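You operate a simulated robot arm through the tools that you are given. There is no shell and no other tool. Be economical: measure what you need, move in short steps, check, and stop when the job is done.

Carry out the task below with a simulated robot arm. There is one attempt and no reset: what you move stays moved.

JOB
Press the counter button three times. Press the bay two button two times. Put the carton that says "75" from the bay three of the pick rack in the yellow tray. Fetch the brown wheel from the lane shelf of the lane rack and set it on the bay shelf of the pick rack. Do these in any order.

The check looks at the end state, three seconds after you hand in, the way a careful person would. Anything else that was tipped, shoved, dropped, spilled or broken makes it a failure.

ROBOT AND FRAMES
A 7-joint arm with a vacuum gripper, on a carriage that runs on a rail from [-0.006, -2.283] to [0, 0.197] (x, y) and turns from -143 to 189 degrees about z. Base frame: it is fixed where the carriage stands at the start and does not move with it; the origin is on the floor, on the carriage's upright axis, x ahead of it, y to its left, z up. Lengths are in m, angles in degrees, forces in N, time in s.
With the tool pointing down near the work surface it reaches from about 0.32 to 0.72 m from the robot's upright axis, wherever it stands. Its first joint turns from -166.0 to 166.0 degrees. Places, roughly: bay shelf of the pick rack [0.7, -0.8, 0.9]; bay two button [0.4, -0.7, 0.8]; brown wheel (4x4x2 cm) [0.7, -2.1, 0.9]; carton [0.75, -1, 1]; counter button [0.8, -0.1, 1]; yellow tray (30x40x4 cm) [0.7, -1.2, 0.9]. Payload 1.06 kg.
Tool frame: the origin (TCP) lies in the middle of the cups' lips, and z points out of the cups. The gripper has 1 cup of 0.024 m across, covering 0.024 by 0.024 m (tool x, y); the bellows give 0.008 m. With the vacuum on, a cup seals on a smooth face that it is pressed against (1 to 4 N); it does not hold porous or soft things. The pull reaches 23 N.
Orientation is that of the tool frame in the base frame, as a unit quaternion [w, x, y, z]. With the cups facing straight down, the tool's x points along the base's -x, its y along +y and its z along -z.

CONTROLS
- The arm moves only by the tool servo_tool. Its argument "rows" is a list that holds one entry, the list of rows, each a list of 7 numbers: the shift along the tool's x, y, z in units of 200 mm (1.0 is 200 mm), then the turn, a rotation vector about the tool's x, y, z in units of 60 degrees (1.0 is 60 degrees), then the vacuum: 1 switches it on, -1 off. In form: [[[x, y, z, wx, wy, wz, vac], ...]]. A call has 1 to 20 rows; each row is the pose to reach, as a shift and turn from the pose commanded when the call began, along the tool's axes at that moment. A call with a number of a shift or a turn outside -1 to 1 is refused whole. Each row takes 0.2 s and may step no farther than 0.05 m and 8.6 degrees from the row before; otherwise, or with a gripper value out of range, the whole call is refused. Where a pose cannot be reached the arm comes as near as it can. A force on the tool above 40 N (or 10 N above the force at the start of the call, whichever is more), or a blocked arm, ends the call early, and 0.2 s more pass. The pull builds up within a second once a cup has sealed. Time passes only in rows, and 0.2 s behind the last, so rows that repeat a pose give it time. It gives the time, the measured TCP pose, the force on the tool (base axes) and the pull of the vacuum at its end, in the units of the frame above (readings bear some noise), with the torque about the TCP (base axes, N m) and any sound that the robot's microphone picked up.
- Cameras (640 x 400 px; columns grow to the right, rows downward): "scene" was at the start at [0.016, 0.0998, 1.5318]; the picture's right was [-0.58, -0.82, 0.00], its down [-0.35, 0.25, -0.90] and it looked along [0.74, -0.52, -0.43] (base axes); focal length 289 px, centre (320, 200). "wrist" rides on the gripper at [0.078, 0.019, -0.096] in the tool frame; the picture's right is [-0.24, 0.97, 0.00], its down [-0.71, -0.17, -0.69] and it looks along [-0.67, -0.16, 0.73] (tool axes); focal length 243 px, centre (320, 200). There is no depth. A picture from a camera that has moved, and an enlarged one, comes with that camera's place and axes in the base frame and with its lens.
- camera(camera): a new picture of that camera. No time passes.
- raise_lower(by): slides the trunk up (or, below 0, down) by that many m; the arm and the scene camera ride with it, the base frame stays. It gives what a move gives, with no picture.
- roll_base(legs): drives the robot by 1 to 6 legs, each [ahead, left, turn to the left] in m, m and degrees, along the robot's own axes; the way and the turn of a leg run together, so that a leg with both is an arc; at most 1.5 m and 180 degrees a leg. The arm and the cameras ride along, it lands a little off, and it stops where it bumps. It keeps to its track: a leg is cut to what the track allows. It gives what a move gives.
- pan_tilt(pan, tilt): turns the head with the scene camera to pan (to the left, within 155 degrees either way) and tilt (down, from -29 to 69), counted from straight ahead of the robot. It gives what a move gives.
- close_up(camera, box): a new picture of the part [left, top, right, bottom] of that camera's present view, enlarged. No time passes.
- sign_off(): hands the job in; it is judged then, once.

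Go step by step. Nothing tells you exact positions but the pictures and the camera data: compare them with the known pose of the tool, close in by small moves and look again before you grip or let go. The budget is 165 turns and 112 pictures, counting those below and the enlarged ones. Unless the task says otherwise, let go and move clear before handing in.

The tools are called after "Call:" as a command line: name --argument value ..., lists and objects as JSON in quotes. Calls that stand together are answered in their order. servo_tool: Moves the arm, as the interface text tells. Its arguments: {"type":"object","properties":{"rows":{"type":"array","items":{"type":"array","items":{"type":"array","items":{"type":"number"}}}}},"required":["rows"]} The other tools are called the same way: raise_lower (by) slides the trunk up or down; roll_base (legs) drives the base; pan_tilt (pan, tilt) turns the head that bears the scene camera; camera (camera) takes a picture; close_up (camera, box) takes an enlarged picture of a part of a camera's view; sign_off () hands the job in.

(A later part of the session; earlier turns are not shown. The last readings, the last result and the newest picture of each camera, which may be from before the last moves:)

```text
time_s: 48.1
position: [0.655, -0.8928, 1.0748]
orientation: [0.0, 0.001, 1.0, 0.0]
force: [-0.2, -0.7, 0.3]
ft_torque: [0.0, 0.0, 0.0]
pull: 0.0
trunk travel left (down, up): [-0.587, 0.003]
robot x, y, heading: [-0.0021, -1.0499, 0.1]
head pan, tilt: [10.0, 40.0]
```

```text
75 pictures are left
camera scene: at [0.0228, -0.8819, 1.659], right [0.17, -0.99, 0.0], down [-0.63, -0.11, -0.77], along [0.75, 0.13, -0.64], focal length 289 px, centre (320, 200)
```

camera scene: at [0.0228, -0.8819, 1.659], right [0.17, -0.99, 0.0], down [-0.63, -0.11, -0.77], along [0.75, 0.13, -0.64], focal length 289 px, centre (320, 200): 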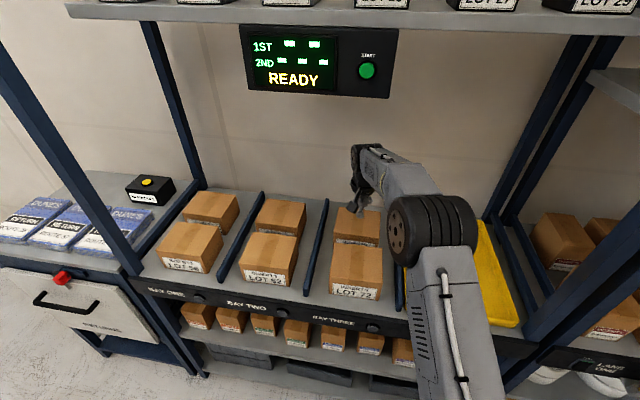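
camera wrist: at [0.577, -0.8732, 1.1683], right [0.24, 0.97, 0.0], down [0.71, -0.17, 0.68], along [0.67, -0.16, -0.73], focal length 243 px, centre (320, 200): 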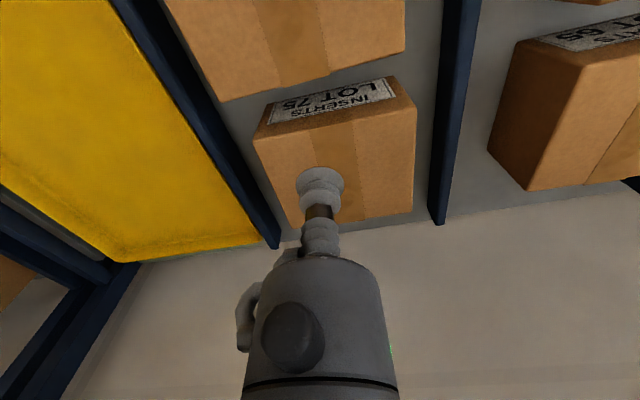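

The rear carton reads LOT 75, with its top centre at about (0.75, -0.886). I'll move over it and look again.

Call:
servo_tool --rows '[[[-0.2, 0.01, 0.1, 0, 0, 0, -1], [-0.4, 0.02, 0.2, 0, 0, 0, -1], [-0.475, 0.03, 0.3, 0, 0, 0, -1], [-0.475, 0.03, 0.35, 0, 0, 0, -1]]]'

Call:
camera --camera "wrist"

Call:
close_up --camera "scene" --box '[290, 120, 450, 240]'

```text
time_s: 49.1
position: [0.7243, -0.8979, 1.0098]
orientation: [0.0, 0.001, 1.0, 0.0]
force: [0.2, -0.1, 0.4]
ft_torque: [0.0, 0.03, -0.01]
pull: 0.1
out of reach, approached as far as the arm can: row 2, 3, 4
trunk travel left (down, up): [-0.587, 0.003]
robot x, y, heading: [-0.0021, -1.0497, -0.2]
head pan, tilt: [10.0, 40.0]
```

```text
74 pictures are left
camera wrist: at [0.6445, -0.8795, 1.1036], right [0.24, 0.97, 0.0], down [0.71, -0.17, 0.69], along [0.67, -0.16, -0.73], focal length 243 px, centre (320, 200)
```

wrist: 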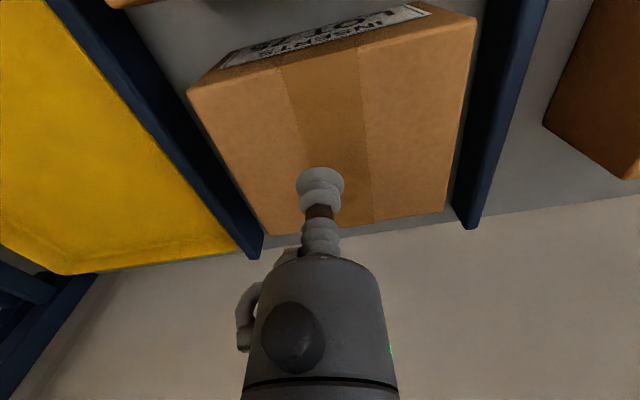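

```text
3.33 times, centred on (370, 180) of scene
camera zoom: at [0.0236, -0.8819, 1.659], right [0.17, -0.99, 0.0], down [-0.63, -0.11, -0.77], along [0.75, 0.13, -0.64], focal length 964 px, centre (153, 267)
```

zoom: 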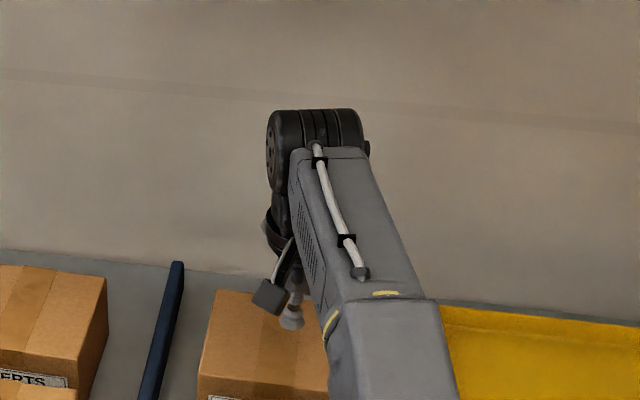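

The reach limit is about 0.744 m from the axis, so I need the base in line with the carton. I'll swing the tool right, then drive the base left by 0.155 m.

Call:
servo_tool --rows '[[[0.1, -0.15, -0.15, 0, 0, 0, -1], [0.2, -0.35, -0.15, 0, 0, 0, -1], [0.2, -0.55, -0.15, 0, 0, 0, -1], [0.2, -0.75, -0.15, 0, 0, 0, -1], [0.2, -0.75, -0.15, 0, 0, 0, -1]]]'

Call:
roll_base --legs '[[0, 0.16, 0]]'

Call:
camera --camera "wrist"

```text
time_s: 50.3
position: [0.7342, -1.0443, 1.0438]
orientation: [-0.002, 0.001, 1.0, 0.0]
force: [0.2, -0.3, -0.7]
ft_torque: [0.01, -0.03, 0.03]
pull: 0.0
out of reach, approached as far as the arm can: row 1, 2, 3, 4, 5
trunk travel left (down, up): [-0.587, 0.003]
robot x, y, heading: [-0.0014, -1.0482, -0.1]
head pan, tilt: [10.0, 40.0]
```

```text
time_s: 51.8
position: [0.7351, -0.8877, 1.0448]
orientation: [-0.001, 0.0, 1.0, 0.0]
force: [0.1, -0.7, 0.2]
ft_torque: [-0.05, -0.03, 0.0]
pull: 0.1
trunk travel left (down, up): [-0.587, 0.003]
robot x, y, heading: [-0.0071, -0.8934, -0.4]
head pan, tilt: [10.0, 40.0]
```

```text
72 pictures are left
camera wrist: at [0.6562, -0.869, 1.139], right [0.24, 0.97, 0.0], down [0.71, -0.17, 0.68], along [0.66, -0.16, -0.73], focal length 243 px, centre (320, 200)
```

wrist: 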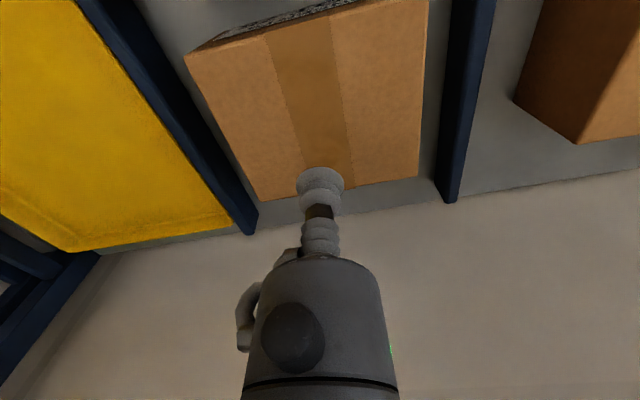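

The tool is at (0.735, -0.888), nearly over the carton's centre. I'll descend to just above its top.

Call:
servo_tool --rows '[[[0, 0, 0.15, 0, 0, 0, -1], [0, 0, 0.3, 0, 0, 0, -1], [0, 0, 0.36, 0, 0, 0, -1], [0, 0, 0.36, 0, 0, 0, -1]]]'

Call:
camera --camera "wrist"

```text
time_s: 52.8
position: [0.7383, -0.8881, 0.9722]
orientation: [-0.002, 0.001, 1.0, 0.0]
force: [-0.6, -0.6, -0.1]
ft_torque: [0.05, 0.01, 0.0]
pull: 0.0
trunk travel left (down, up): [-0.587, 0.003]
robot x, y, heading: [-0.0011, -0.8932, -0.0]
head pan, tilt: [10.0, 40.0]
```

```text
71 pictures are left
camera wrist: at [0.6589, -0.8699, 1.0669], right [0.24, 0.97, 0.0], down [0.71, -0.17, 0.68], along [0.66, -0.16, -0.73], focal length 243 px, centre (320, 200)
```

wrist: 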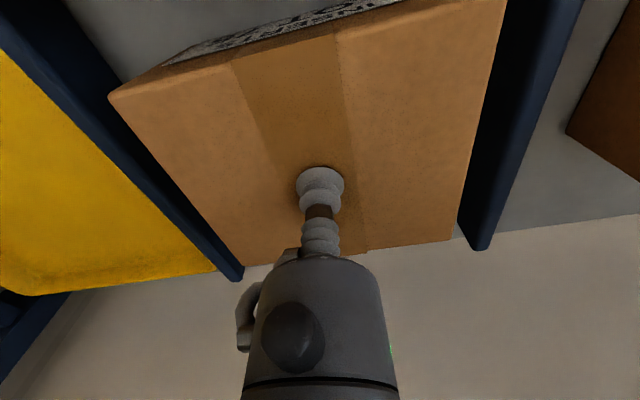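

Now with vacuum on, I'll lower in small steps to feel contact.

Call:
servo_tool --rows '[[[0, 0, 0.03, 0, 0, 0, 1], [0, 0, 0.06, 0, 0, 0, 1], [0, 0, 0.06, 0, 0, 0, 1]]]'

```text
time_s: 53.5
position: [0.7378, -0.8886, 0.9638]
orientation: [0.002, 0.001, 1.0, 0.0]
force: [7.8, -1.7, 20.8]
ft_torque: [0.01, 0.07, 0.03]
pull: 23.1
trunk travel left (down, up): [-0.587, 0.003]
robot x, y, heading: [-0.0018, -0.8906, -0.3]
head pan, tilt: [10.0, 40.0]
```

Sealed at 23 N pull, pressing rather hard. I'll lift slowly.

Call:
servo_tool --rows '[[[0, 0, -0.03, 0, 0, 0, 1], [0, 0, -0.06, 0, 0, 0, 1], [0, 0, -0.12, 0, 0, 0, 1], [0, 0, -0.2, 0, 0, 0, 1], [0, 0, -0.2, 0, 0, 0, 1]]]'

Call:
camera --camera "wrist"

Call:
camera --camera "scene"

```text
time_s: 54.8
position: [0.7369, -0.8889, 1.0005]
orientation: [-0.001, 0.001, 1.0, 0.0]
force: [0.0, -0.4, -4.3]
ft_torque: [-0.01, 0.03, -0.01]
pull: 22.6
trunk travel left (down, up): [-0.587, 0.003]
robot x, y, heading: [-0.0013, -0.8891, -0.3]
head pan, tilt: [10.0, 40.0]
```

```text
70 pictures are left
camera wrist: at [0.659, -0.8693, 1.0951], right [0.24, 0.97, 0.0], down [0.71, -0.17, 0.68], along [0.66, -0.16, -0.73], focal length 243 px, centre (320, 200)
```

wrist: 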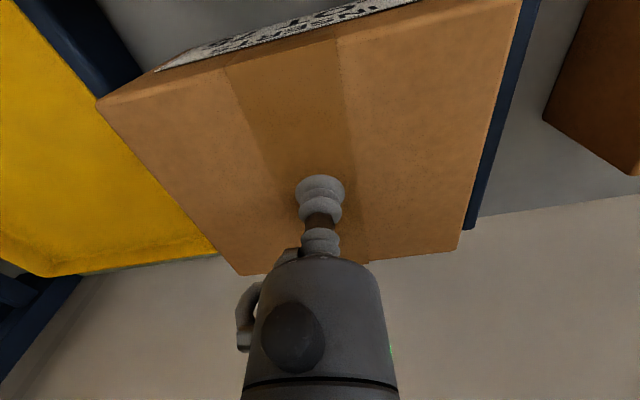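

```text
69 pictures are left
camera scene: at [0.0232, -0.7236, 1.659], right [0.17, -0.99, 0.0], down [-0.63, -0.11, -0.77], along [0.75, 0.13, -0.64], focal length 289 px, centre (320, 200)
```

scene: 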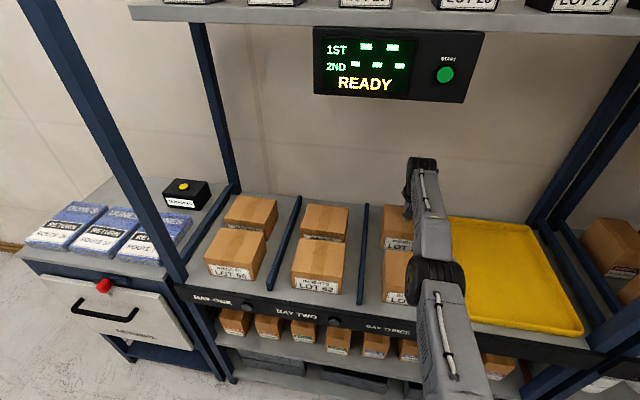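

The carton is held and light. I'll lift it to clear the divider, then pull back slightly.

Call:
servo_tool --rows '[[[0, 0, -0.1, 0, 0, 0, 1], [0, 0, -0.2, 0, 0, 0, 1], [0.05, 0, -0.3, 0, 0, 0, 1], [0.15, 0, -0.33, 0, 0, 0, 1], [0.25, 0, -0.33, 0, 0, 0, 1], [0.25, 0, -0.33, 0, 0, 0, 1]]]'

Call:
camera --camera "wrist"

Call:
close_up --camera "scene" --box '[360, 120, 640, 370]'

```text
time_s: 56.1
position: [0.732, -0.8875, 1.0707]
orientation: [-0.002, 0.001, 1.0, 0.0]
force: [0.1, -0.5, -6.3]
ft_torque: [-0.01, -0.05, -0.01]
pull: 22.8
out of reach, approached as far as the arm can: row 3, 4, 5, 6
trunk travel left (down, up): [-0.587, 0.003]
robot x, y, heading: [0.0015, -0.8945, -0.1]
head pan, tilt: [10.0, 40.0]
```

```text
68 pictures are left
camera wrist: at [0.6536, -0.869, 1.1646], right [0.24, 0.97, 0.0], down [0.71, -0.17, 0.68], along [0.66, -0.16, -0.73], focal length 243 px, centre (320, 200)
```

wrist: 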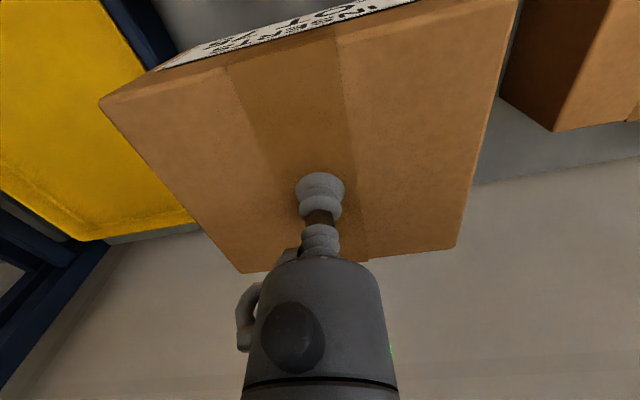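

```text
1.60 times, centred on (500, 245) of scene
camera zoom: at [0.0233, -0.7236, 1.659], right [0.17, -0.99, 0.0], down [-0.63, -0.11, -0.77], along [0.75, 0.13, -0.64], focal length 463 px, centre (32, 128)
```

zoom: 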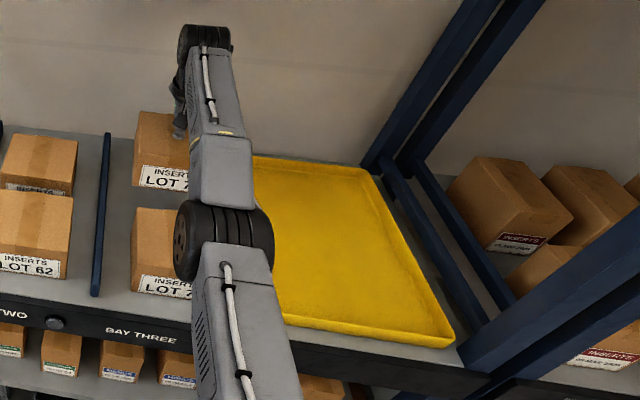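

The carton is up and clear (label reads LOT 75). I'll drive right to bring it over the tray centre, y about -1.2.

Call:
roll_base --legs '[[0, -0.15, 0]]'

Call:
camera --camera "scene"

```text
time_s: 57.5
position: [0.7321, -1.036, 1.0696]
orientation: [-0.002, 0.0, 1.0, 0.0]
force: [-0.4, -1.1, -5.7]
ft_torque: [0.01, 0.03, -0.01]
pull: 23.0
trunk travel left (down, up): [-0.587, 0.003]
robot x, y, heading: [-0.0015, -1.0445, -0.1]
head pan, tilt: [10.0, 40.0]
```

```text
66 pictures are left
camera scene: at [0.0227, -0.8736, 1.6591], right [0.17, -0.98, 0.0], down [-0.63, -0.11, -0.77], along [0.75, 0.13, -0.64], focal length 289 px, centre (320, 200)
```

scene: 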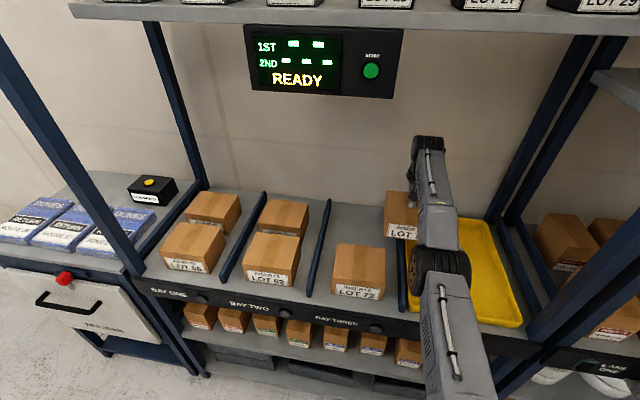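

Clear so far; the rest of the way.

Call:
roll_base --legs '[[0, -0.155, 0]]'

Call:
camera --camera "scene"

Call:
camera --camera "wrist"

```text
time_s: 58.9
position: [0.7314, -1.1907, 1.0683]
orientation: [-0.002, 0.0, 1.0, 0.0]
force: [-0.2, -0.6, -6.1]
ft_torque: [0.03, 0.0, -0.01]
pull: 22.7
trunk travel left (down, up): [-0.587, 0.003]
robot x, y, heading: [-0.0014, -1.1947, -0.3]
head pan, tilt: [10.0, 40.0]
```

```text
65 pictures are left
camera scene: at [0.0224, -1.0275, 1.6591], right [0.17, -0.98, 0.0], down [-0.63, -0.11, -0.77], along [0.75, 0.13, -0.64], focal length 289 px, centre (320, 200)
```

scene: 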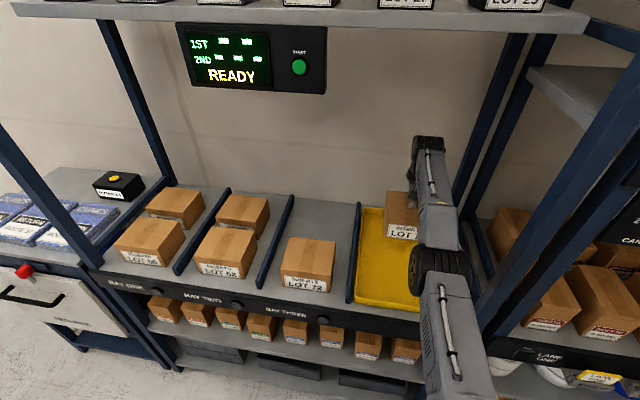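

```text
64 pictures are left
camera wrist: at [0.6529, -1.1722, 1.1645], right [0.24, 0.97, 0.0], down [0.71, -0.17, 0.68], along [0.66, -0.16, -0.73], focal length 243 px, centre (320, 200)
```

wrist: 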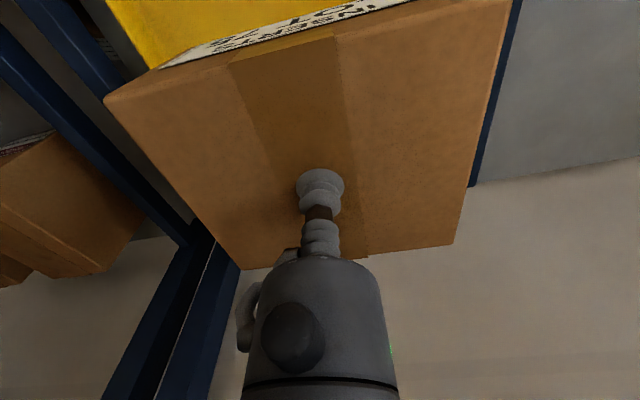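

The carton is over the tray. I'll lower it and bring it a little toward the tray's centre.

Call:
servo_tool --rows '[[[0.05, 0, 0.1, 0, 0, 0, 1], [0.12, 0, 0.2, 0, 0, 0, 1], [0.2, 0, 0.3, 0, 0, 0, 1], [0.2, 0, 0.4, 0, 0, 0, 1], [0.2, 0, 0.4, 0, 0, 0, 1]]]'

Call:
camera --camera "scene"

```text
time_s: 60.1
position: [0.7378, -1.1891, 0.9897]
orientation: [-0.003, 0.001, 1.0, 0.0]
force: [-0.4, 0.5, -4.8]
ft_torque: [0.0, 0.01, -0.02]
pull: 22.9
out of reach, approached as far as the arm can: row 1, 2, 3, 4, 5
trunk travel left (down, up): [-0.587, 0.003]
robot x, y, heading: [-0.0009, -1.1955, -0.3]
head pan, tilt: [10.0, 40.0]
```

```text
63 pictures are left
camera scene: at [0.0225, -1.0269, 1.659], right [0.17, -0.98, 0.0], down [-0.63, -0.11, -0.77], along [0.75, 0.13, -0.64], focal length 289 px, centre (320, 200)
```

scene: 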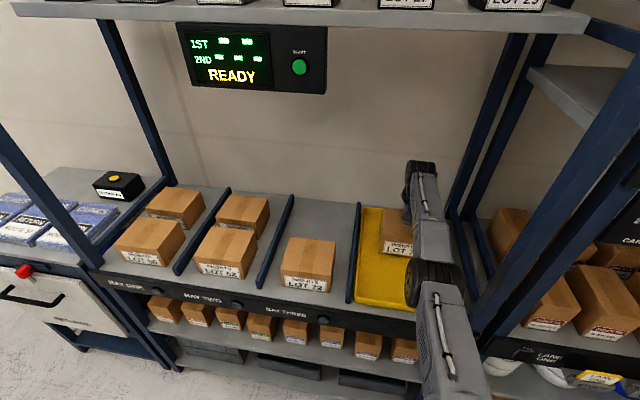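

The x-retract didn't take (arm nearly straight), but the carton still lies over the tray. A zoom to check before lowering.

Call:
close_up --camera "scene" --box '[335, 150, 495, 330]'

Call:
servo_tool --rows '[[[0, 0, 0.03, 0, 0, 0, 1], [0, 0, 0.06, 0, 0, 0, 1], [0, 0, 0.06, 0, 0, 0, 1]]]'

```text
2.22 times, centred on (415, 240) of scene
camera zoom: at [0.0225, -1.0269, 1.659], right [0.17, -0.98, 0.0], down [-0.63, -0.11, -0.77], along [0.75, 0.13, -0.64], focal length 643 px, centre (109, 111)
```

zoom: 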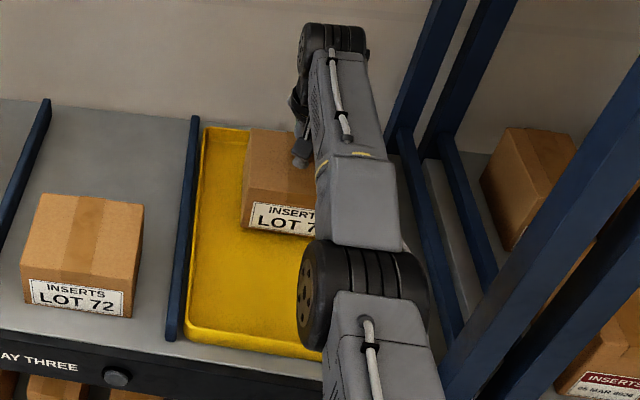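

```text
time_s: 60.9
position: [0.738, -1.1892, 0.977]
orientation: [-0.002, 0.001, 1.0, 0.0]
force: [-0.1, 0.4, -5.9]
ft_torque: [-0.03, -0.02, -0.02]
pull: 23.2
trunk travel left (down, up): [-0.587, 0.003]
robot x, y, heading: [-0.001, -1.1976, -0.0]
head pan, tilt: [10.0, 40.0]
```

I'll try a small pull back at this height, so the carton is more central.

Call:
servo_tool --rows '[[[0.08, 0, 0, 0, 0, 0, 1], [0.16, 0, 0, 0, 0, 0, 1], [0.16, 0, 0, 0, 0, 0, 1]]]'

```text
time_s: 61.7
position: [0.7373, -1.1899, 0.9786]
orientation: [-0.003, 0.001, 1.0, 0.0]
force: [0.2, -0.4, -5.6]
ft_torque: [-0.01, -0.02, -0.03]
pull: 23.1
out of reach, approached as far as the arm can: row 1, 2, 3
trunk travel left (down, up): [-0.587, 0.003]
robot x, y, heading: [-0.0049, -1.1925, 0.0]
head pan, tilt: [10.0, 40.0]
```

It won't fold back from here, but this spot is well within the tray. Lowering to contact.

Call:
servo_tool --rows '[[[0, 0, 0.02, 0, 0, 0, 1], [0, 0, 0.04, 0, 0, 0, 1], [0, 0, 0.04, 0, 0, 0, 1]]]'

```text
time_s: 62.5
position: [0.7371, -1.1901, 0.9719]
orientation: [0.001, 0.001, 1.0, -0.001]
force: [8.2, -1.5, 18.8]
ft_torque: [-0.02, 0.09, -0.01]
pull: 22.9
trunk travel left (down, up): [-0.587, 0.003]
robot x, y, heading: [-0.0032, -1.1893, -0.2]
head pan, tilt: [10.0, 40.0]
```

The carton rests on the tray floor. I'll release the vacuum, wait and lift.

Call:
servo_tool --rows '[[[0, 0, -0.02, 0, 0, 0, 1], [0, 0, -0.02, 0, 0, 0, -1], [0, 0, -0.02, 0, 0, 0, -1], [0, 0, -0.02, 0, 0, 0, -1], [0, 0, -0.02, 0, 0, 0, -1], [0, 0, -0.1, 0, 0, 0, -1], [0, 0, -0.2, 0, 0, 0, -1]]]'

Call:
camera --camera "wrist"

Call:
close_up --camera "scene" --box '[335, 150, 495, 330]'

```text
time_s: 64.1
position: [0.7368, -1.1896, 1.0092]
orientation: [-0.002, 0.001, 1.0, 0.0]
force: [0.2, 0.6, 0.2]
ft_torque: [-0.03, -0.01, 0.03]
pull: 0.0
trunk travel left (down, up): [-0.587, 0.003]
robot x, y, heading: [-0.0026, -1.1955, 0.1]
head pan, tilt: [10.0, 40.0]
```

```text
61 pictures are left
camera wrist: at [0.6577, -1.1708, 1.1044], right [0.24, 0.97, 0.0], down [0.71, -0.17, 0.68], along [0.66, -0.16, -0.73], focal length 243 px, centre (320, 200)
```

wrist: 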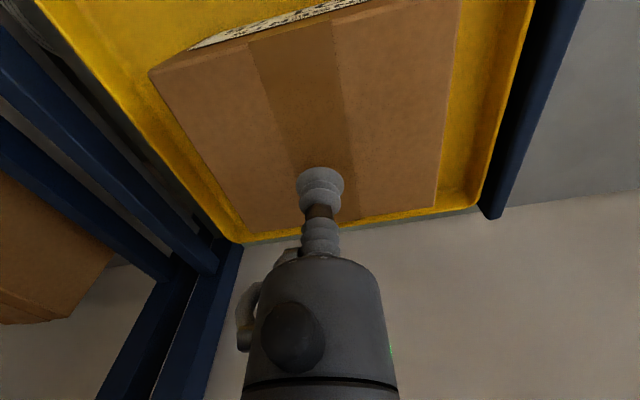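

```text
2.22 times, centred on (415, 240) of scene
camera zoom: at [0.0217, -1.027, 1.659], right [0.17, -0.98, 0.0], down [-0.63, -0.11, -0.77], along [0.75, 0.13, -0.64], focal length 643 px, centre (109, 111)
```

zoom: 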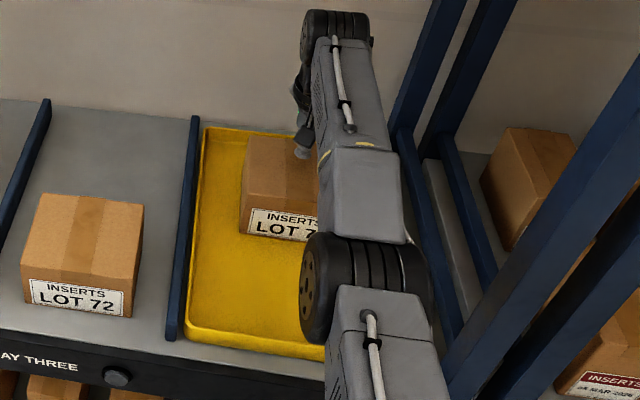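

The carton is flat in the tray. I'll now rise and retract out of the rack.

Call:
servo_tool --rows '[[[0, 0, -0.15, 0, 0, 0, -1], [0.15, 0, -0.3, 0, 0, 0, -1], [0.35, 0, -0.35, 0, 0, 0, -1], [0.55, 0, -0.35, 0, 0, 0, -1], [0.75, 0, -0.35, 0, 0, 0, -1], [0.95, 0, -0.35, 0, 0, 0, -1]]]'

```text
time_s: 65.5
position: [0.7251, -1.1873, 1.101]
orientation: [-0.002, 0.0, 1.0, 0.0]
force: [-0.5, -0.6, -0.3]
ft_torque: [-0.01, -0.04, -0.03]
pull: 0.1
out of reach, approached as far as the arm can: row 2, 3, 4, 5, 6
trunk travel left (down, up): [-0.587, 0.003]
robot x, y, heading: [-0.004, -1.1937, -0.0]
head pan, tilt: [10.0, 40.0]
```

The straight arm is stuck radially. As at the counter, tilting the tool forward should bend the elbow; I'll try that while backing off.

Call:
servo_tool --rows '[[[0, 0, 0, 0, -0.12, 0, -1], [0, 0, 0, 0, -0.24, 0, -1], [0, 0, 0, 0, -0.36, 0, -1], [0.1, 0, 0, 0, -0.36, 0, -1], [0.2, 0, 0, 0, -0.36, 0, -1]]]'

```text
time_s: 66.7
position: [0.7981, -1.1861, 1.1176]
orientation: [0.186, 0.001, 0.983, 0.0]
force: [-0.1, -0.9, 0.1]
ft_torque: [-0.03, 0.03, 0.01]
pull: 0.0
out of reach, approached as far as the arm can: row 1, 2, 3, 4, 5
trunk travel left (down, up): [-0.587, 0.003]
robot x, y, heading: [-0.0021, -1.1962, -0.1]
head pan, tilt: [10.0, 40.0]
```

Still stuck; I'll look at the arm's shape before trying anything else.

Call:
camera --camera "scene"

Call:
camera --camera "wrist"

```text
59 pictures are left
camera scene: at [0.0218, -1.027, 1.659], right [0.17, -0.98, 0.0], down [-0.63, -0.11, -0.77], along [0.75, 0.13, -0.64], focal length 289 px, centre (320, 200)
```

scene: 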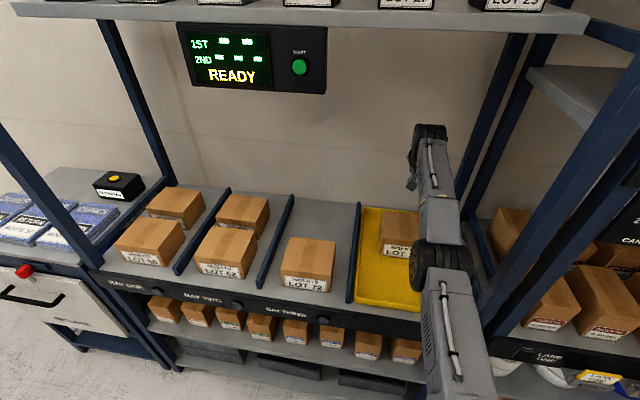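

```text
58 pictures are left
camera wrist: at [0.6901, -1.167, 1.1778], right [0.22, 0.97, 0.09], down [0.41, -0.17, 0.9], along [0.89, -0.16, -0.44], focal length 243 px, centre (320, 200)
```

wrist: 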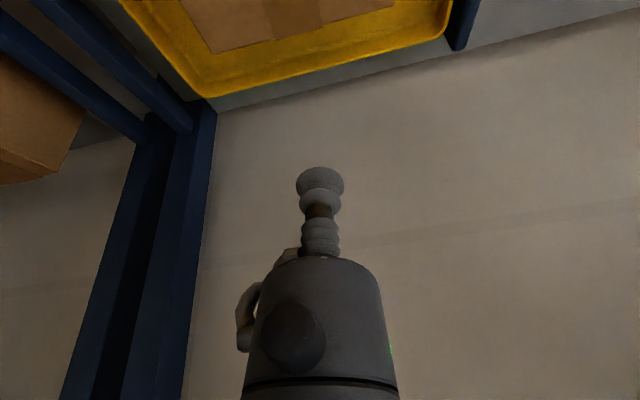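

The arm is dead straight. I'll hold a retract command for many rows, in case the solver works its way out.

Call:
servo_tool --rows '[[[0.18, 0, -0.07, 0, 0, 0, -1], [0.37, 0, -0.145, 0, 0, 0, -1], [0.37, 0, -0.145, 0, 0, 0, -1], [0.37, 0, -0.145, 0, 0, 0, -1], [0.37, 0, -0.145, 0, 0, 0, -1], [0.37, 0, -0.145, 0, 0, 0, -1], [0.37, 0, -0.145, 0, 0, 0, -1], [0.37, 0, -0.145, 0, 0, 0, -1], [0.37, 0, -0.145, 0, 0, 0, -1], [0.37, 0, -0.145, 0, 0, 0, -1], [0.37, 0, -0.145, 0, 0, 0, -1], [0.37, 0, -0.145, 0, 0, 0, -1]]]'

```text
time_s: 69.3
position: [0.7956, -1.1871, 1.1348]
orientation: [0.185, 0.0, 0.983, 0.001]
force: [-0.3, 0.7, 0.2]
ft_torque: [-0.01, -0.03, -0.03]
pull: 0.1
out of reach, approached as far as the arm can: row 1, 2, 3, 4, 5, 6, 7, 8, 9, 10, 11, 12
trunk travel left (down, up): [-0.587, 0.003]
robot x, y, heading: [-0.0042, -1.195, -0.4]
head pan, tilt: [10.0, 40.0]
```

The arm only slides along its reach limit. Raising the tool while lowering the trunk makes the arm slope up and retract, which worked earlier, so I'll straighten the tool and go up first.

Call:
servo_tool --rows '[[[0.08, 0, -0.14, 0, 0.12, 0, -1], [0.16, 0, -0.28, 0, 0.24, 0, -1], [0.24, 0, -0.42, 0, 0.356, 0, -1], [0.32, 0, -0.555, 0, 0.356, 0, -1], [0.32, 0, -0.555, 0, 0.356, 0, -1]]]'

Call:
raise_lower --by -0.12

```text
time_s: 70.5
position: [0.6962, -1.1852, 1.2161]
orientation: [0.0, 0.001, 1.0, 0.0]
force: [-0.1, 0.9, -0.2]
ft_torque: [0.07, 0.01, -0.01]
pull: 0.1
out of reach, approached as far as the arm can: row 2, 3
trunk travel left (down, up): [-0.587, 0.003]
robot x, y, heading: [-0.0001, -1.1958, -0.0]
head pan, tilt: [10.0, 40.0]
```

```text
time_s: 72.0
position: [0.6961, -1.1836, 1.0953]
orientation: [0.0, 0.001, 1.0, 0.0]
force: [0.3, -0.7, 0.2]
ft_torque: [0.0, 0.01, 0.0]
pull: 0.1
trunk travel left (down, up): [-0.467, 0.123]
robot x, y, heading: [-0.0069, -1.194, 0.0]
head pan, tilt: [10.0, 40.0]
```

Rows 4 and 5 were reached normally, so the arm is free of the stuck pose. Now I'll retract.

Call:
servo_tool --rows '[[[0.2, 0, 0, 0, 0, 0, -1], [0.4, 0, 0, 0, 0, 0, -1], [0.6, 0, 0, 0, 0, 0, -1], [0.8, 0, -0.05, 0, 0, 0, -1], [1.0, 0, -0.1, 0, 0, 0, -1]]]'

Call:
servo_tool --rows '[[[0.2, 0, 0, 0, 0, 0, -1], [0.4, 0, 0, 0, 0, 0, -1], [0.6, 0, 0, 0, 0, 0, -1], [0.8, 0, 0, 0, 0, 0, -1]]]'

Call:
pan_tilt --pan -30 --tilt 30

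Call:
camera --camera "scene"

```text
time_s: 73.2
position: [0.6681, -1.1781, 1.1648]
orientation: [0.0, 0.001, 1.0, 0.0]
force: [0.0, -0.3, 0.0]
ft_torque: [0.0, -0.04, -0.04]
pull: 0.1
out of reach, approached as far as the arm can: row 1, 2, 3, 4, 5
trunk travel left (down, up): [-0.467, 0.123]
robot x, y, heading: [-0.0, -1.1919, 0.0]
head pan, tilt: [10.0, 40.0]
```

```text
time_s: 74.2
position: [0.657, -1.1743, 1.1882]
orientation: [0.0, 0.001, 1.0, 0.0]
force: [0.3, 0.8, 0.4]
ft_torque: [0.01, -0.02, 0.0]
pull: 0.1
out of reach, approached as far as the arm can: row 1, 2, 3, 4
trunk travel left (down, up): [-0.467, 0.123]
robot x, y, heading: [-0.005, -1.1976, -0.1]
head pan, tilt: [10.0, 40.0]
```

```text
time_s: 75.3
position: [0.6567, -1.1747, 1.189]
orientation: [0.0, 0.001, 1.0, -0.001]
force: [-0.5, 0.1, -1.0]
ft_torque: [-0.04, 0.04, -0.03]
pull: 0.0
trunk travel left (down, up): [-0.467, 0.123]
robot x, y, heading: [-0.0005, -1.1948, -0.1]
head pan, tilt: [-30.0, 30.0]
```

```text
57 pictures are left
camera scene: at [0.0163, -1.0869, 1.5544], right [-0.5, -0.87, 0.0], down [-0.43, 0.25, -0.87], along [0.75, -0.43, -0.5], focal length 289 px, centre (320, 200)
```

scene: 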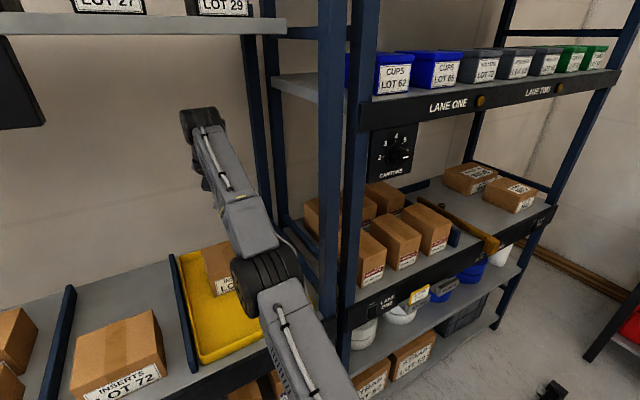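

Still riding the limit. I'll test a straight-down move, which cuts inside the reach sphere from this sloped pose.

Call:
servo_tool --rows '[[[0, 0, 0.1, 0, 0, 0, -1], [0, 0, 0.2, 0, 0, 0, -1], [0, 0, 0.3, 0, 0, 0, -1], [0, 0, 0.4, 0, 0, 0, -1], [0, 0, 0.4, 0, 0, 0, -1]]]'

```text
time_s: 76.5
position: [0.687, -1.1738, 1.1201]
orientation: [0.0, 0.001, 1.0, 0.0]
force: [-1.0, 0.0, -0.6]
ft_torque: [-0.05, -0.01, -0.01]
pull: 0.0
out of reach, approached as far as the arm can: row 1, 2, 3, 4, 5
trunk travel left (down, up): [-0.467, 0.123]
robot x, y, heading: [-0.004, -1.1927, -0.1]
head pan, tilt: [-30.0, 30.0]
```

Moves that combine up and back seem to be what frees it. I'll try that with a target clearly inside the sphere.

Call:
servo_tool --rows '[[[0.09, 0, -0.2, 0, 0, 0, -1], [0.2, 0, -0.4, 0, 0, 0, -1], [0.35, 0, -0.55, 0, 0, 0, -1], [0.45, 0, -0.7, 0, 0, 0, -1], [0.45, 0, -0.7, 0, 0, 0, -1]]]'

```text
time_s: 77.7
position: [0.5935, -1.177, 1.2633]
orientation: [0.002, 0.001, 1.0, -0.001]
force: [-0.9, 0.3, 1.4]
ft_torque: [-0.01, -0.07, -0.01]
pull: 0.1
out of reach, approached as far as the arm can: row 1, 2, 3
trunk travel left (down, up): [-0.467, 0.123]
robot x, y, heading: [-0.0027, -1.1948, -0.2]
head pan, tilt: [-30.0, 30.0]
```

That worked: the arm now bends. I'll lower the trunk and continue back and up.

Call:
raise_lower --by -0.13

Call:
servo_tool --rows '[[[0.15, 0, -0.1, 0, 0, 0, -1], [0.3, 0, -0.2, 0, 0, 0, -1], [0.45, 0, -0.3, 0, 0, 0, -1], [0.45, 0, -0.3, 0, 0, 0, -1]]]'

```text
time_s: 79.3
position: [0.5961, -1.1757, 1.1304]
orientation: [0.001, 0.001, 1.0, 0.0]
force: [-0.1, -0.1, 0.1]
ft_torque: [-0.01, -0.02, -0.01]
pull: 0.0
trunk travel left (down, up): [-0.337, 0.253]
robot x, y, heading: [-0.0016, -1.1985, -0.1]
head pan, tilt: [-30.0, 30.0]
```

```text
time_s: 80.3
position: [0.5058, -1.1756, 1.1898]
orientation: [0.001, 0.001, 1.0, 0.0]
force: [0.0, -0.5, 0.4]
ft_torque: [-0.01, 0.0, -0.02]
pull: 0.1
trunk travel left (down, up): [-0.337, 0.253]
robot x, y, heading: [-0.0035, -1.1971, -0.1]
head pan, tilt: [-30.0, 30.0]
```

Free now. Continuing back out of the rack.

Call:
servo_tool --rows '[[[0.2, 0, 0, 0, 0, 0, -1], [0.4, 0, 0, 0, 0, 0, -1], [0.6, 0, 0.05, 0, 0, 0, -1], [0.8, 0, 0.1, 0, 0, 0, -1], [0.86, 0, 0.1, 0, 0, 0, -1]]]'

Call:
pan_tilt --pan -45 --tilt 25

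Call:
camera --camera "scene"

Call:
camera --camera "wrist"

```text
time_s: 81.5
position: [0.3346, -1.1774, 1.1709]
orientation: [0.001, 0.001, 1.0, -0.001]
force: [0.7, -0.1, -0.3]
ft_torque: [0.02, 0.0, -0.02]
pull: 0.1
trunk travel left (down, up): [-0.337, 0.253]
robot x, y, heading: [-0.0073, -1.1937, -0.2]
head pan, tilt: [-30.0, 30.0]
```

```text
time_s: 82.2
position: [0.3359, -1.1765, 1.1708]
orientation: [0.0, 0.001, 1.0, 0.0]
force: [-0.6, 0.1, 0.4]
ft_torque: [0.02, 0.03, 0.0]
pull: 0.0
trunk travel left (down, up): [-0.337, 0.253]
robot x, y, heading: [-0.0035, -1.1927, -0.3]
head pan, tilt: [-45.0, 25.0]
```

```text
56 pictures are left
camera scene: at [0.0031, -1.1068, 1.4323], right [-0.71, -0.71, 0.0], down [-0.3, 0.3, -0.91], along [0.64, -0.64, -0.42], focal length 289 px, centre (320, 200)
```

scene: 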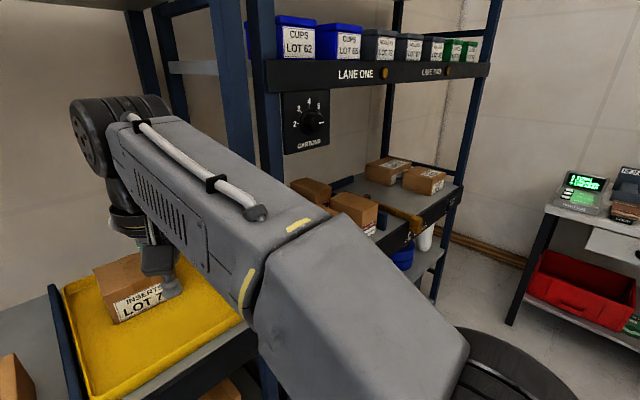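

```text
55 pictures are left
camera wrist: at [0.2563, -1.1575, 1.2655], right [0.24, 0.97, 0.0], down [0.71, -0.17, 0.69], along [0.67, -0.16, -0.73], focal length 243 px, centre (320, 200)
```

wrist: 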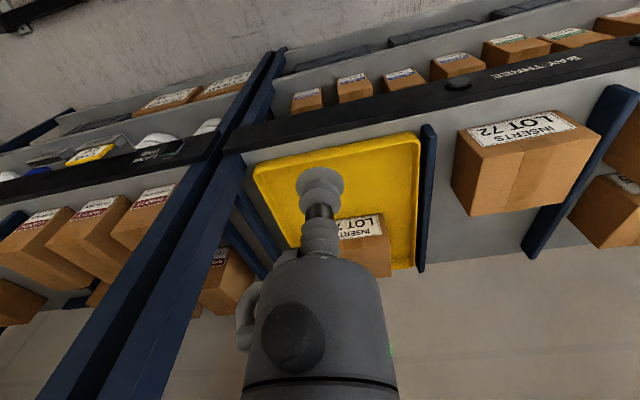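

The carton sits properly in the tray. Next, the lane rack: I'll turn the arm aside, drive to y about -2.0, and turn back.

Call:
roll_base --legs '[[0, 0, 80], [-0.788, -0.139, 0], [0, 0, -80]]'

Call:
pan_tilt --pan 15 --tilt 30

Call:
camera --camera "scene"

Call:
camera --camera "wrist"

```text
time_s: 93.3
position: [0.3339, -1.9684, 1.172]
orientation: [0.0, -0.008, 1.0, 0.0]
force: [-0.3, 0.2, -0.5]
ft_torque: [0.0, -0.01, -0.03]
pull: 0.0
trunk travel left (down, up): [-0.337, 0.253]
robot x, y, heading: [-0.0048, -1.9918, 0.6]
head pan, tilt: [-45.0, 25.0]
```

```text
time_s: 94.6
position: [0.3333, -1.9699, 1.1712]
orientation: [0.0, -0.009, 1.0, 0.0]
force: [0.7, 0.0, -0.8]
ft_torque: [0.02, 0.01, 0.02]
pull: 0.0
trunk travel left (down, up): [-0.337, 0.253]
robot x, y, heading: [-0.0022, -1.9925, 0.9]
head pan, tilt: [15.0, 30.0]
```

```text
54 pictures are left
camera scene: at [0.0205, -1.8164, 1.4244], right [0.27, -0.96, 0.0], down [-0.48, -0.14, -0.87], along [0.83, 0.24, -0.5], focal length 289 px, centre (320, 200)
```

scene: 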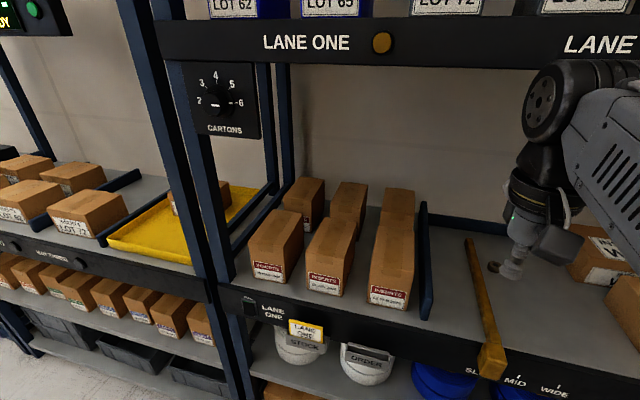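

```text
53 pictures are left
camera wrist: at [0.2537, -1.9516, 1.2656], right [0.22, 0.98, 0.0], down [0.71, -0.16, 0.69], along [0.67, -0.15, -0.73], focal length 243 px, centre (320, 200)
```

wrist: 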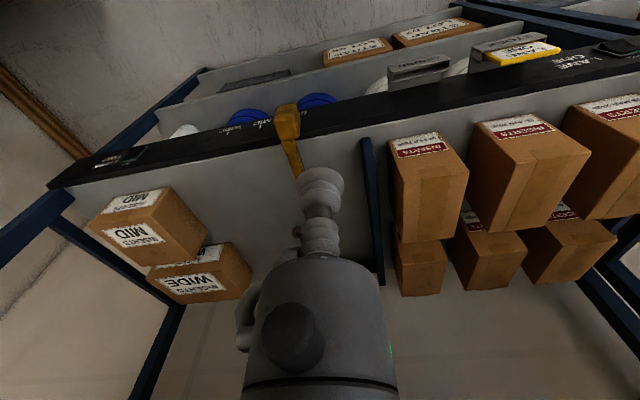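

I see a yellow slider bar and a small brown thing just right of it near the rear. Zooming in on that.

Call:
close_up --camera "scene" --box '[430, 210, 590, 310]'

Call:
close_up --camera "wrist" --box '[220, 90, 400, 290]'

```text
4.00 times, centred on (510, 260) of scene
camera zoom: at [0.0205, -1.8164, 1.4244], right [0.27, -0.96, 0.0], down [-0.48, -0.14, -0.87], along [0.83, 0.24, -0.5], focal length 1157 px, centre (-440, -40)
```

zoom: 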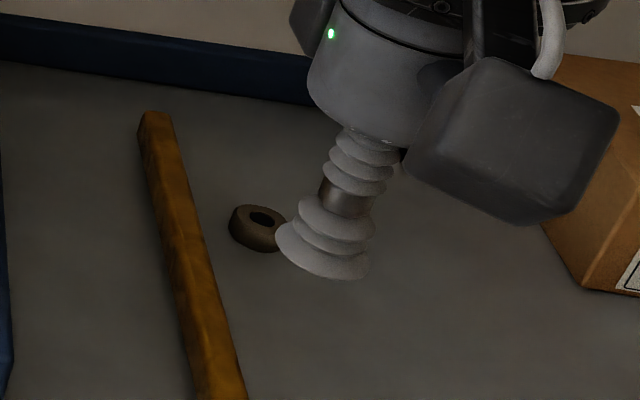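

```text
2.00 times, centred on (310, 190) of wrist
camera zoom: at [0.2537, -1.9516, 1.2656], right [0.22, 0.98, 0.0], down [0.71, -0.16, 0.69], along [0.67, -0.15, -0.73], focal length 485 px, centre (340, 220)
```

zoom: 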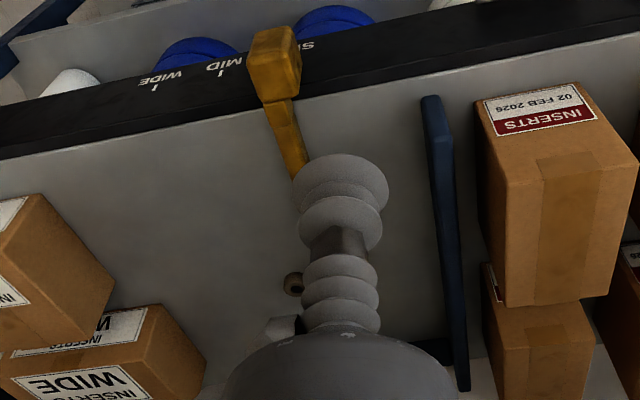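

The wheel is at about (0.703, -2.109, 0.88), a flat ring beside the slider bar. I'll align the base with it, adjust the trunk slightly and go closer for a better look at its centre.

Call:
roll_base --legs '[[0, -0.117, -0.9]]'

Call:
raise_lower --by 0.03

Call:
servo_tool --rows '[[[0, 0, 0.2, 0, 0, 0, -1], [0, 0, 0.4, 0, 0, 0, -1], [-0.2, 0, 0.6, 0, 0, 0, -1], [-0.4, 0, 0.7, 0, 0, 0, -1], [-0.6, 0, 0.7, 0, 0, 0, -1], [-0.8, 0, 0.7, 0, 0, 0, -1], [-1.0, 0, 0.7, 0, 0, 0, -1]]]'

Call:
camera --camera "wrist"

Call:
camera --camera "scene"

```text
time_s: 95.8
position: [0.3332, -2.0893, 1.1708]
orientation: [0.0, 0.0, 1.0, 0.0]
force: [-0.6, -0.5, -0.1]
ft_torque: [-0.01, 0.01, 0.0]
pull: 0.1
trunk travel left (down, up): [-0.337, 0.253]
robot x, y, heading: [-0.008, -2.1086, 0.2]
head pan, tilt: [15.0, 30.0]
```

```text
time_s: 96.6
position: [0.3337, -2.0882, 1.2014]
orientation: [0.0, 0.0, 1.0, -0.001]
force: [0.4, 0.4, -0.8]
ft_torque: [-0.06, 0.0, -0.02]
pull: 0.0
trunk travel left (down, up): [-0.367, 0.223]
robot x, y, heading: [-0.0028, -2.1085, -0.0]
head pan, tilt: [15.0, 30.0]
```

```text
refused: row 3 steps farther than a row can; nothing moved
```

```text
50 pictures are left
camera wrist: at [0.254, -2.0706, 1.2956], right [0.24, 0.97, 0.0], down [0.71, -0.17, 0.69], along [0.67, -0.16, -0.73], focal length 243 px, centre (320, 200)
```

wrist: 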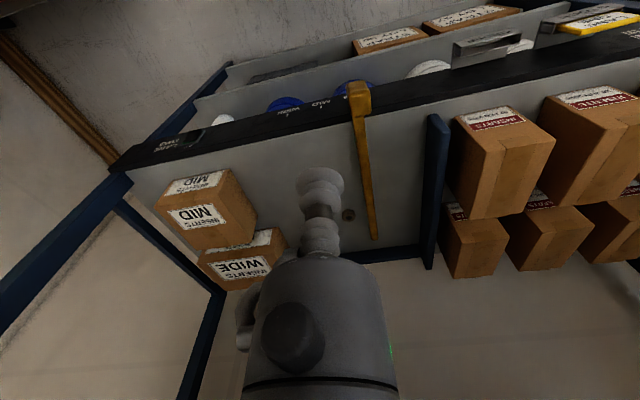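

```text
49 pictures are left
camera scene: at [0.0231, -1.9316, 1.4544], right [0.26, -0.97, 0.0], down [-0.48, -0.13, -0.87], along [0.84, 0.22, -0.5], focal length 289 px, centre (320, 200)
```

scene: 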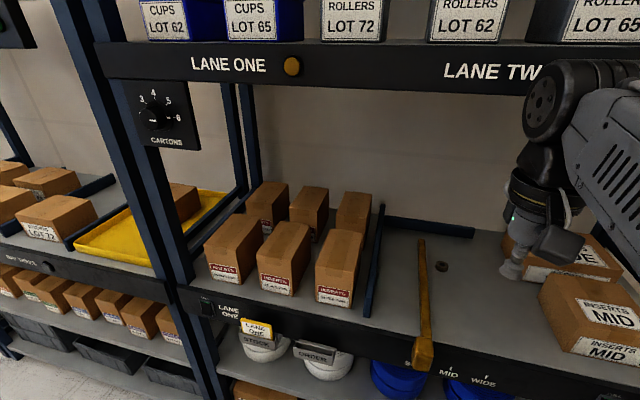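

The wheel is now clearly visible. I'll zoom in on it and lower the tool before entering.

Call:
close_up --camera "scene" --box '[410, 245, 474, 285]'

Call:
servo_tool --rows '[[[0, 0, 0.2, 0, 0, 0, -1], [0, 0, 0.4, 0, 0, 0, -1], [-0.1, 0, 0.6, 0, 0, 0, -1], [-0.25, 0, 0.75, 0, 0, 0, -1], [-0.45, 0, 0.85, 0, 0, 0, -1], [-0.65, 0, 0.85, 0, 0, 0, -1], [-0.85, 0, 0.85, 0, 0, 0, -1], [-1.0, 0, 0.85, 0, 0, 0, -1]]]'

Call:
camera --camera "wrist"

```text
10.00 times, centred on (442, 265) of scene
camera zoom: at [0.0231, -1.9316, 1.4544], right [0.26, -0.97, 0.0], down [-0.48, -0.13, -0.87], along [0.84, 0.22, -0.5], focal length 2892 px, centre (-900, -450)
```

zoom: 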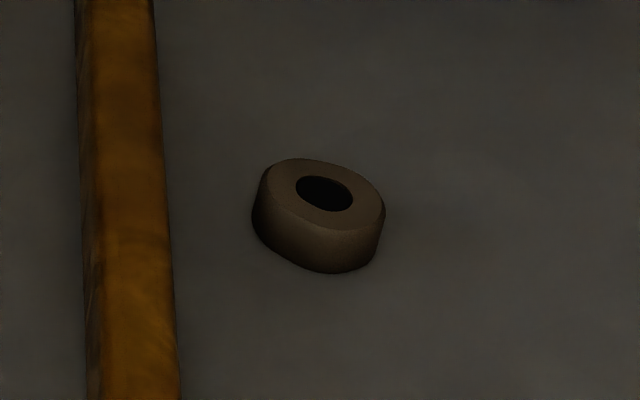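

```text
time_s: 98.4
position: [0.5328, -2.0884, 1.0312]
orientation: [0.0, 0.001, 1.0, 0.0]
force: [-0.2, 0.1, -0.5]
ft_torque: [-0.01, -0.04, -0.01]
pull: 0.0
trunk travel left (down, up): [-0.367, 0.223]
robot x, y, heading: [-0.0055, -2.1074, 0.1]
head pan, tilt: [15.0, 30.0]
```

```text
47 pictures are left
camera wrist: at [0.4539, -2.0702, 1.126], right [0.24, 0.97, 0.0], down [0.71, -0.17, 0.69], along [0.67, -0.16, -0.73], focal length 243 px, centre (320, 200)
```

wrist: 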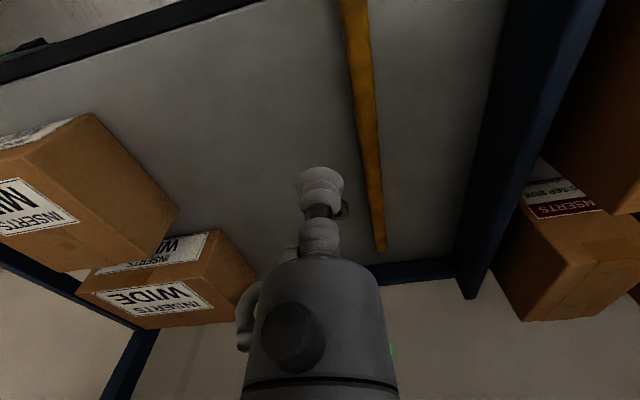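

The wheel is a ring with a hole of about 16 mm, so the cup's lip fits on it only if centred. I'll lower the tool, raise the trunk slightly for reach, and take a closer look from beside the wheel.

Call:
servo_tool --rows '[[[-0.05, -0.1, 0.2, 0, 0, 0, -1], [-0.1, -0.2, 0.4, 0, 0, 0, -1], [-0.1, -0.28, 0.45, 0, 0, 0, -1]]]'

Call:
raise_lower --by 0.06

Call:
servo_tool --rows '[[[-0.2, 0, 0.1, 0, 0, 0, -1], [-0.4, 0, 0.2, 0, 0, 0, -1], [-0.6, 0, 0.3, 0, 0, 0, -1], [-0.68, 0, 0.38, 0, 0, 0, -1], [-0.68, 0, 0.38, 0, 0, 0, -1]]]'

Call:
camera --camera "wrist"

Call:
close_up --camera "scene" --box '[400, 180, 560, 300]'

```text
time_s: 99.2
position: [0.5544, -2.1448, 0.9406]
orientation: [0.0, 0.001, 1.0, 0.0]
force: [0.5, 0.4, -0.2]
ft_torque: [0.01, 0.04, -0.01]
pull: 0.0
trunk travel left (down, up): [-0.367, 0.223]
robot x, y, heading: [-0.0055, -2.1084, 0.0]
head pan, tilt: [15.0, 30.0]
```

```text
time_s: 100.2
position: [0.5537, -2.1447, 1.0011]
orientation: [0.0, 0.001, 1.0, 0.001]
force: [0.6, 0.3, -0.4]
ft_torque: [0.0, -0.02, 0.0]
pull: 0.1
trunk travel left (down, up): [-0.427, 0.163]
robot x, y, heading: [-0.0034, -2.1139, -0.2]
head pan, tilt: [15.0, 30.0]
```

```text
time_s: 101.4
position: [0.6902, -2.1442, 0.9251]
orientation: [0.0, -0.001, 1.0, 0.0]
force: [0.0, -0.2, 0.4]
ft_torque: [-0.02, -0.02, 0.01]
pull: 0.0
trunk travel left (down, up): [-0.427, 0.163]
robot x, y, heading: [-0.0063, -2.1079, 0.1]
head pan, tilt: [15.0, 30.0]
```

```text
46 pictures are left
camera wrist: at [0.6109, -2.1252, 1.0192], right [0.24, 0.97, 0.0], down [0.71, -0.17, 0.69], along [0.67, -0.16, -0.73], focal length 243 px, centre (320, 200)
```

wrist: 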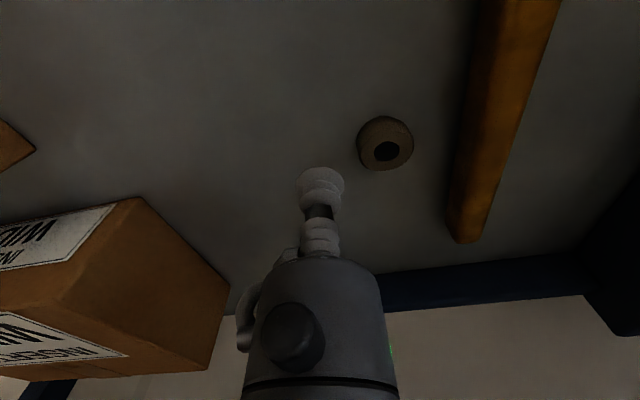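

```text
3.33 times, centred on (480, 240) of scene
camera zoom: at [0.0233, -1.9316, 1.5144], right [0.26, -0.97, 0.0], down [-0.48, -0.13, -0.87], along [0.84, 0.22, -0.5], focal length 964 px, centre (-213, 67)
```

zoom: 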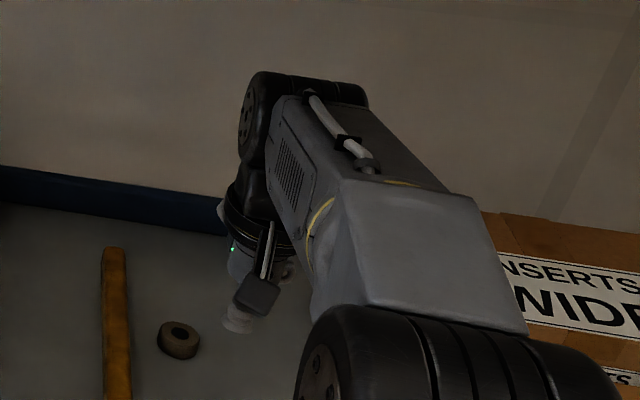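

Good view. I'll zoom on the wheel for its exact place.

Call:
close_up --camera "wrist" --box '[290, 90, 450, 190]'

```text
4.00 times, centred on (370, 140) of wrist
camera zoom: at [0.6109, -2.1252, 1.0192], right [0.24, 0.97, 0.0], down [0.71, -0.17, 0.69], along [0.67, -0.16, -0.73], focal length 970 px, centre (120, 440)
```

zoom: 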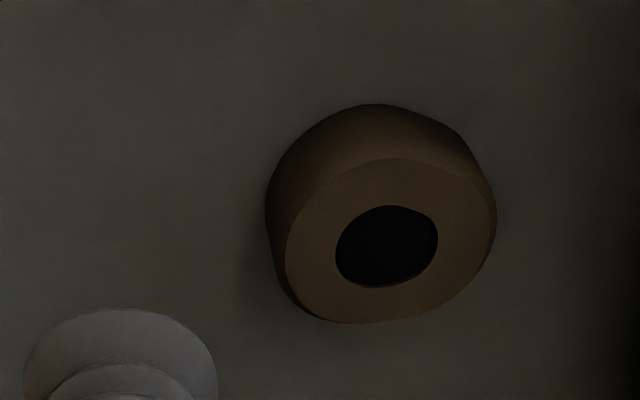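

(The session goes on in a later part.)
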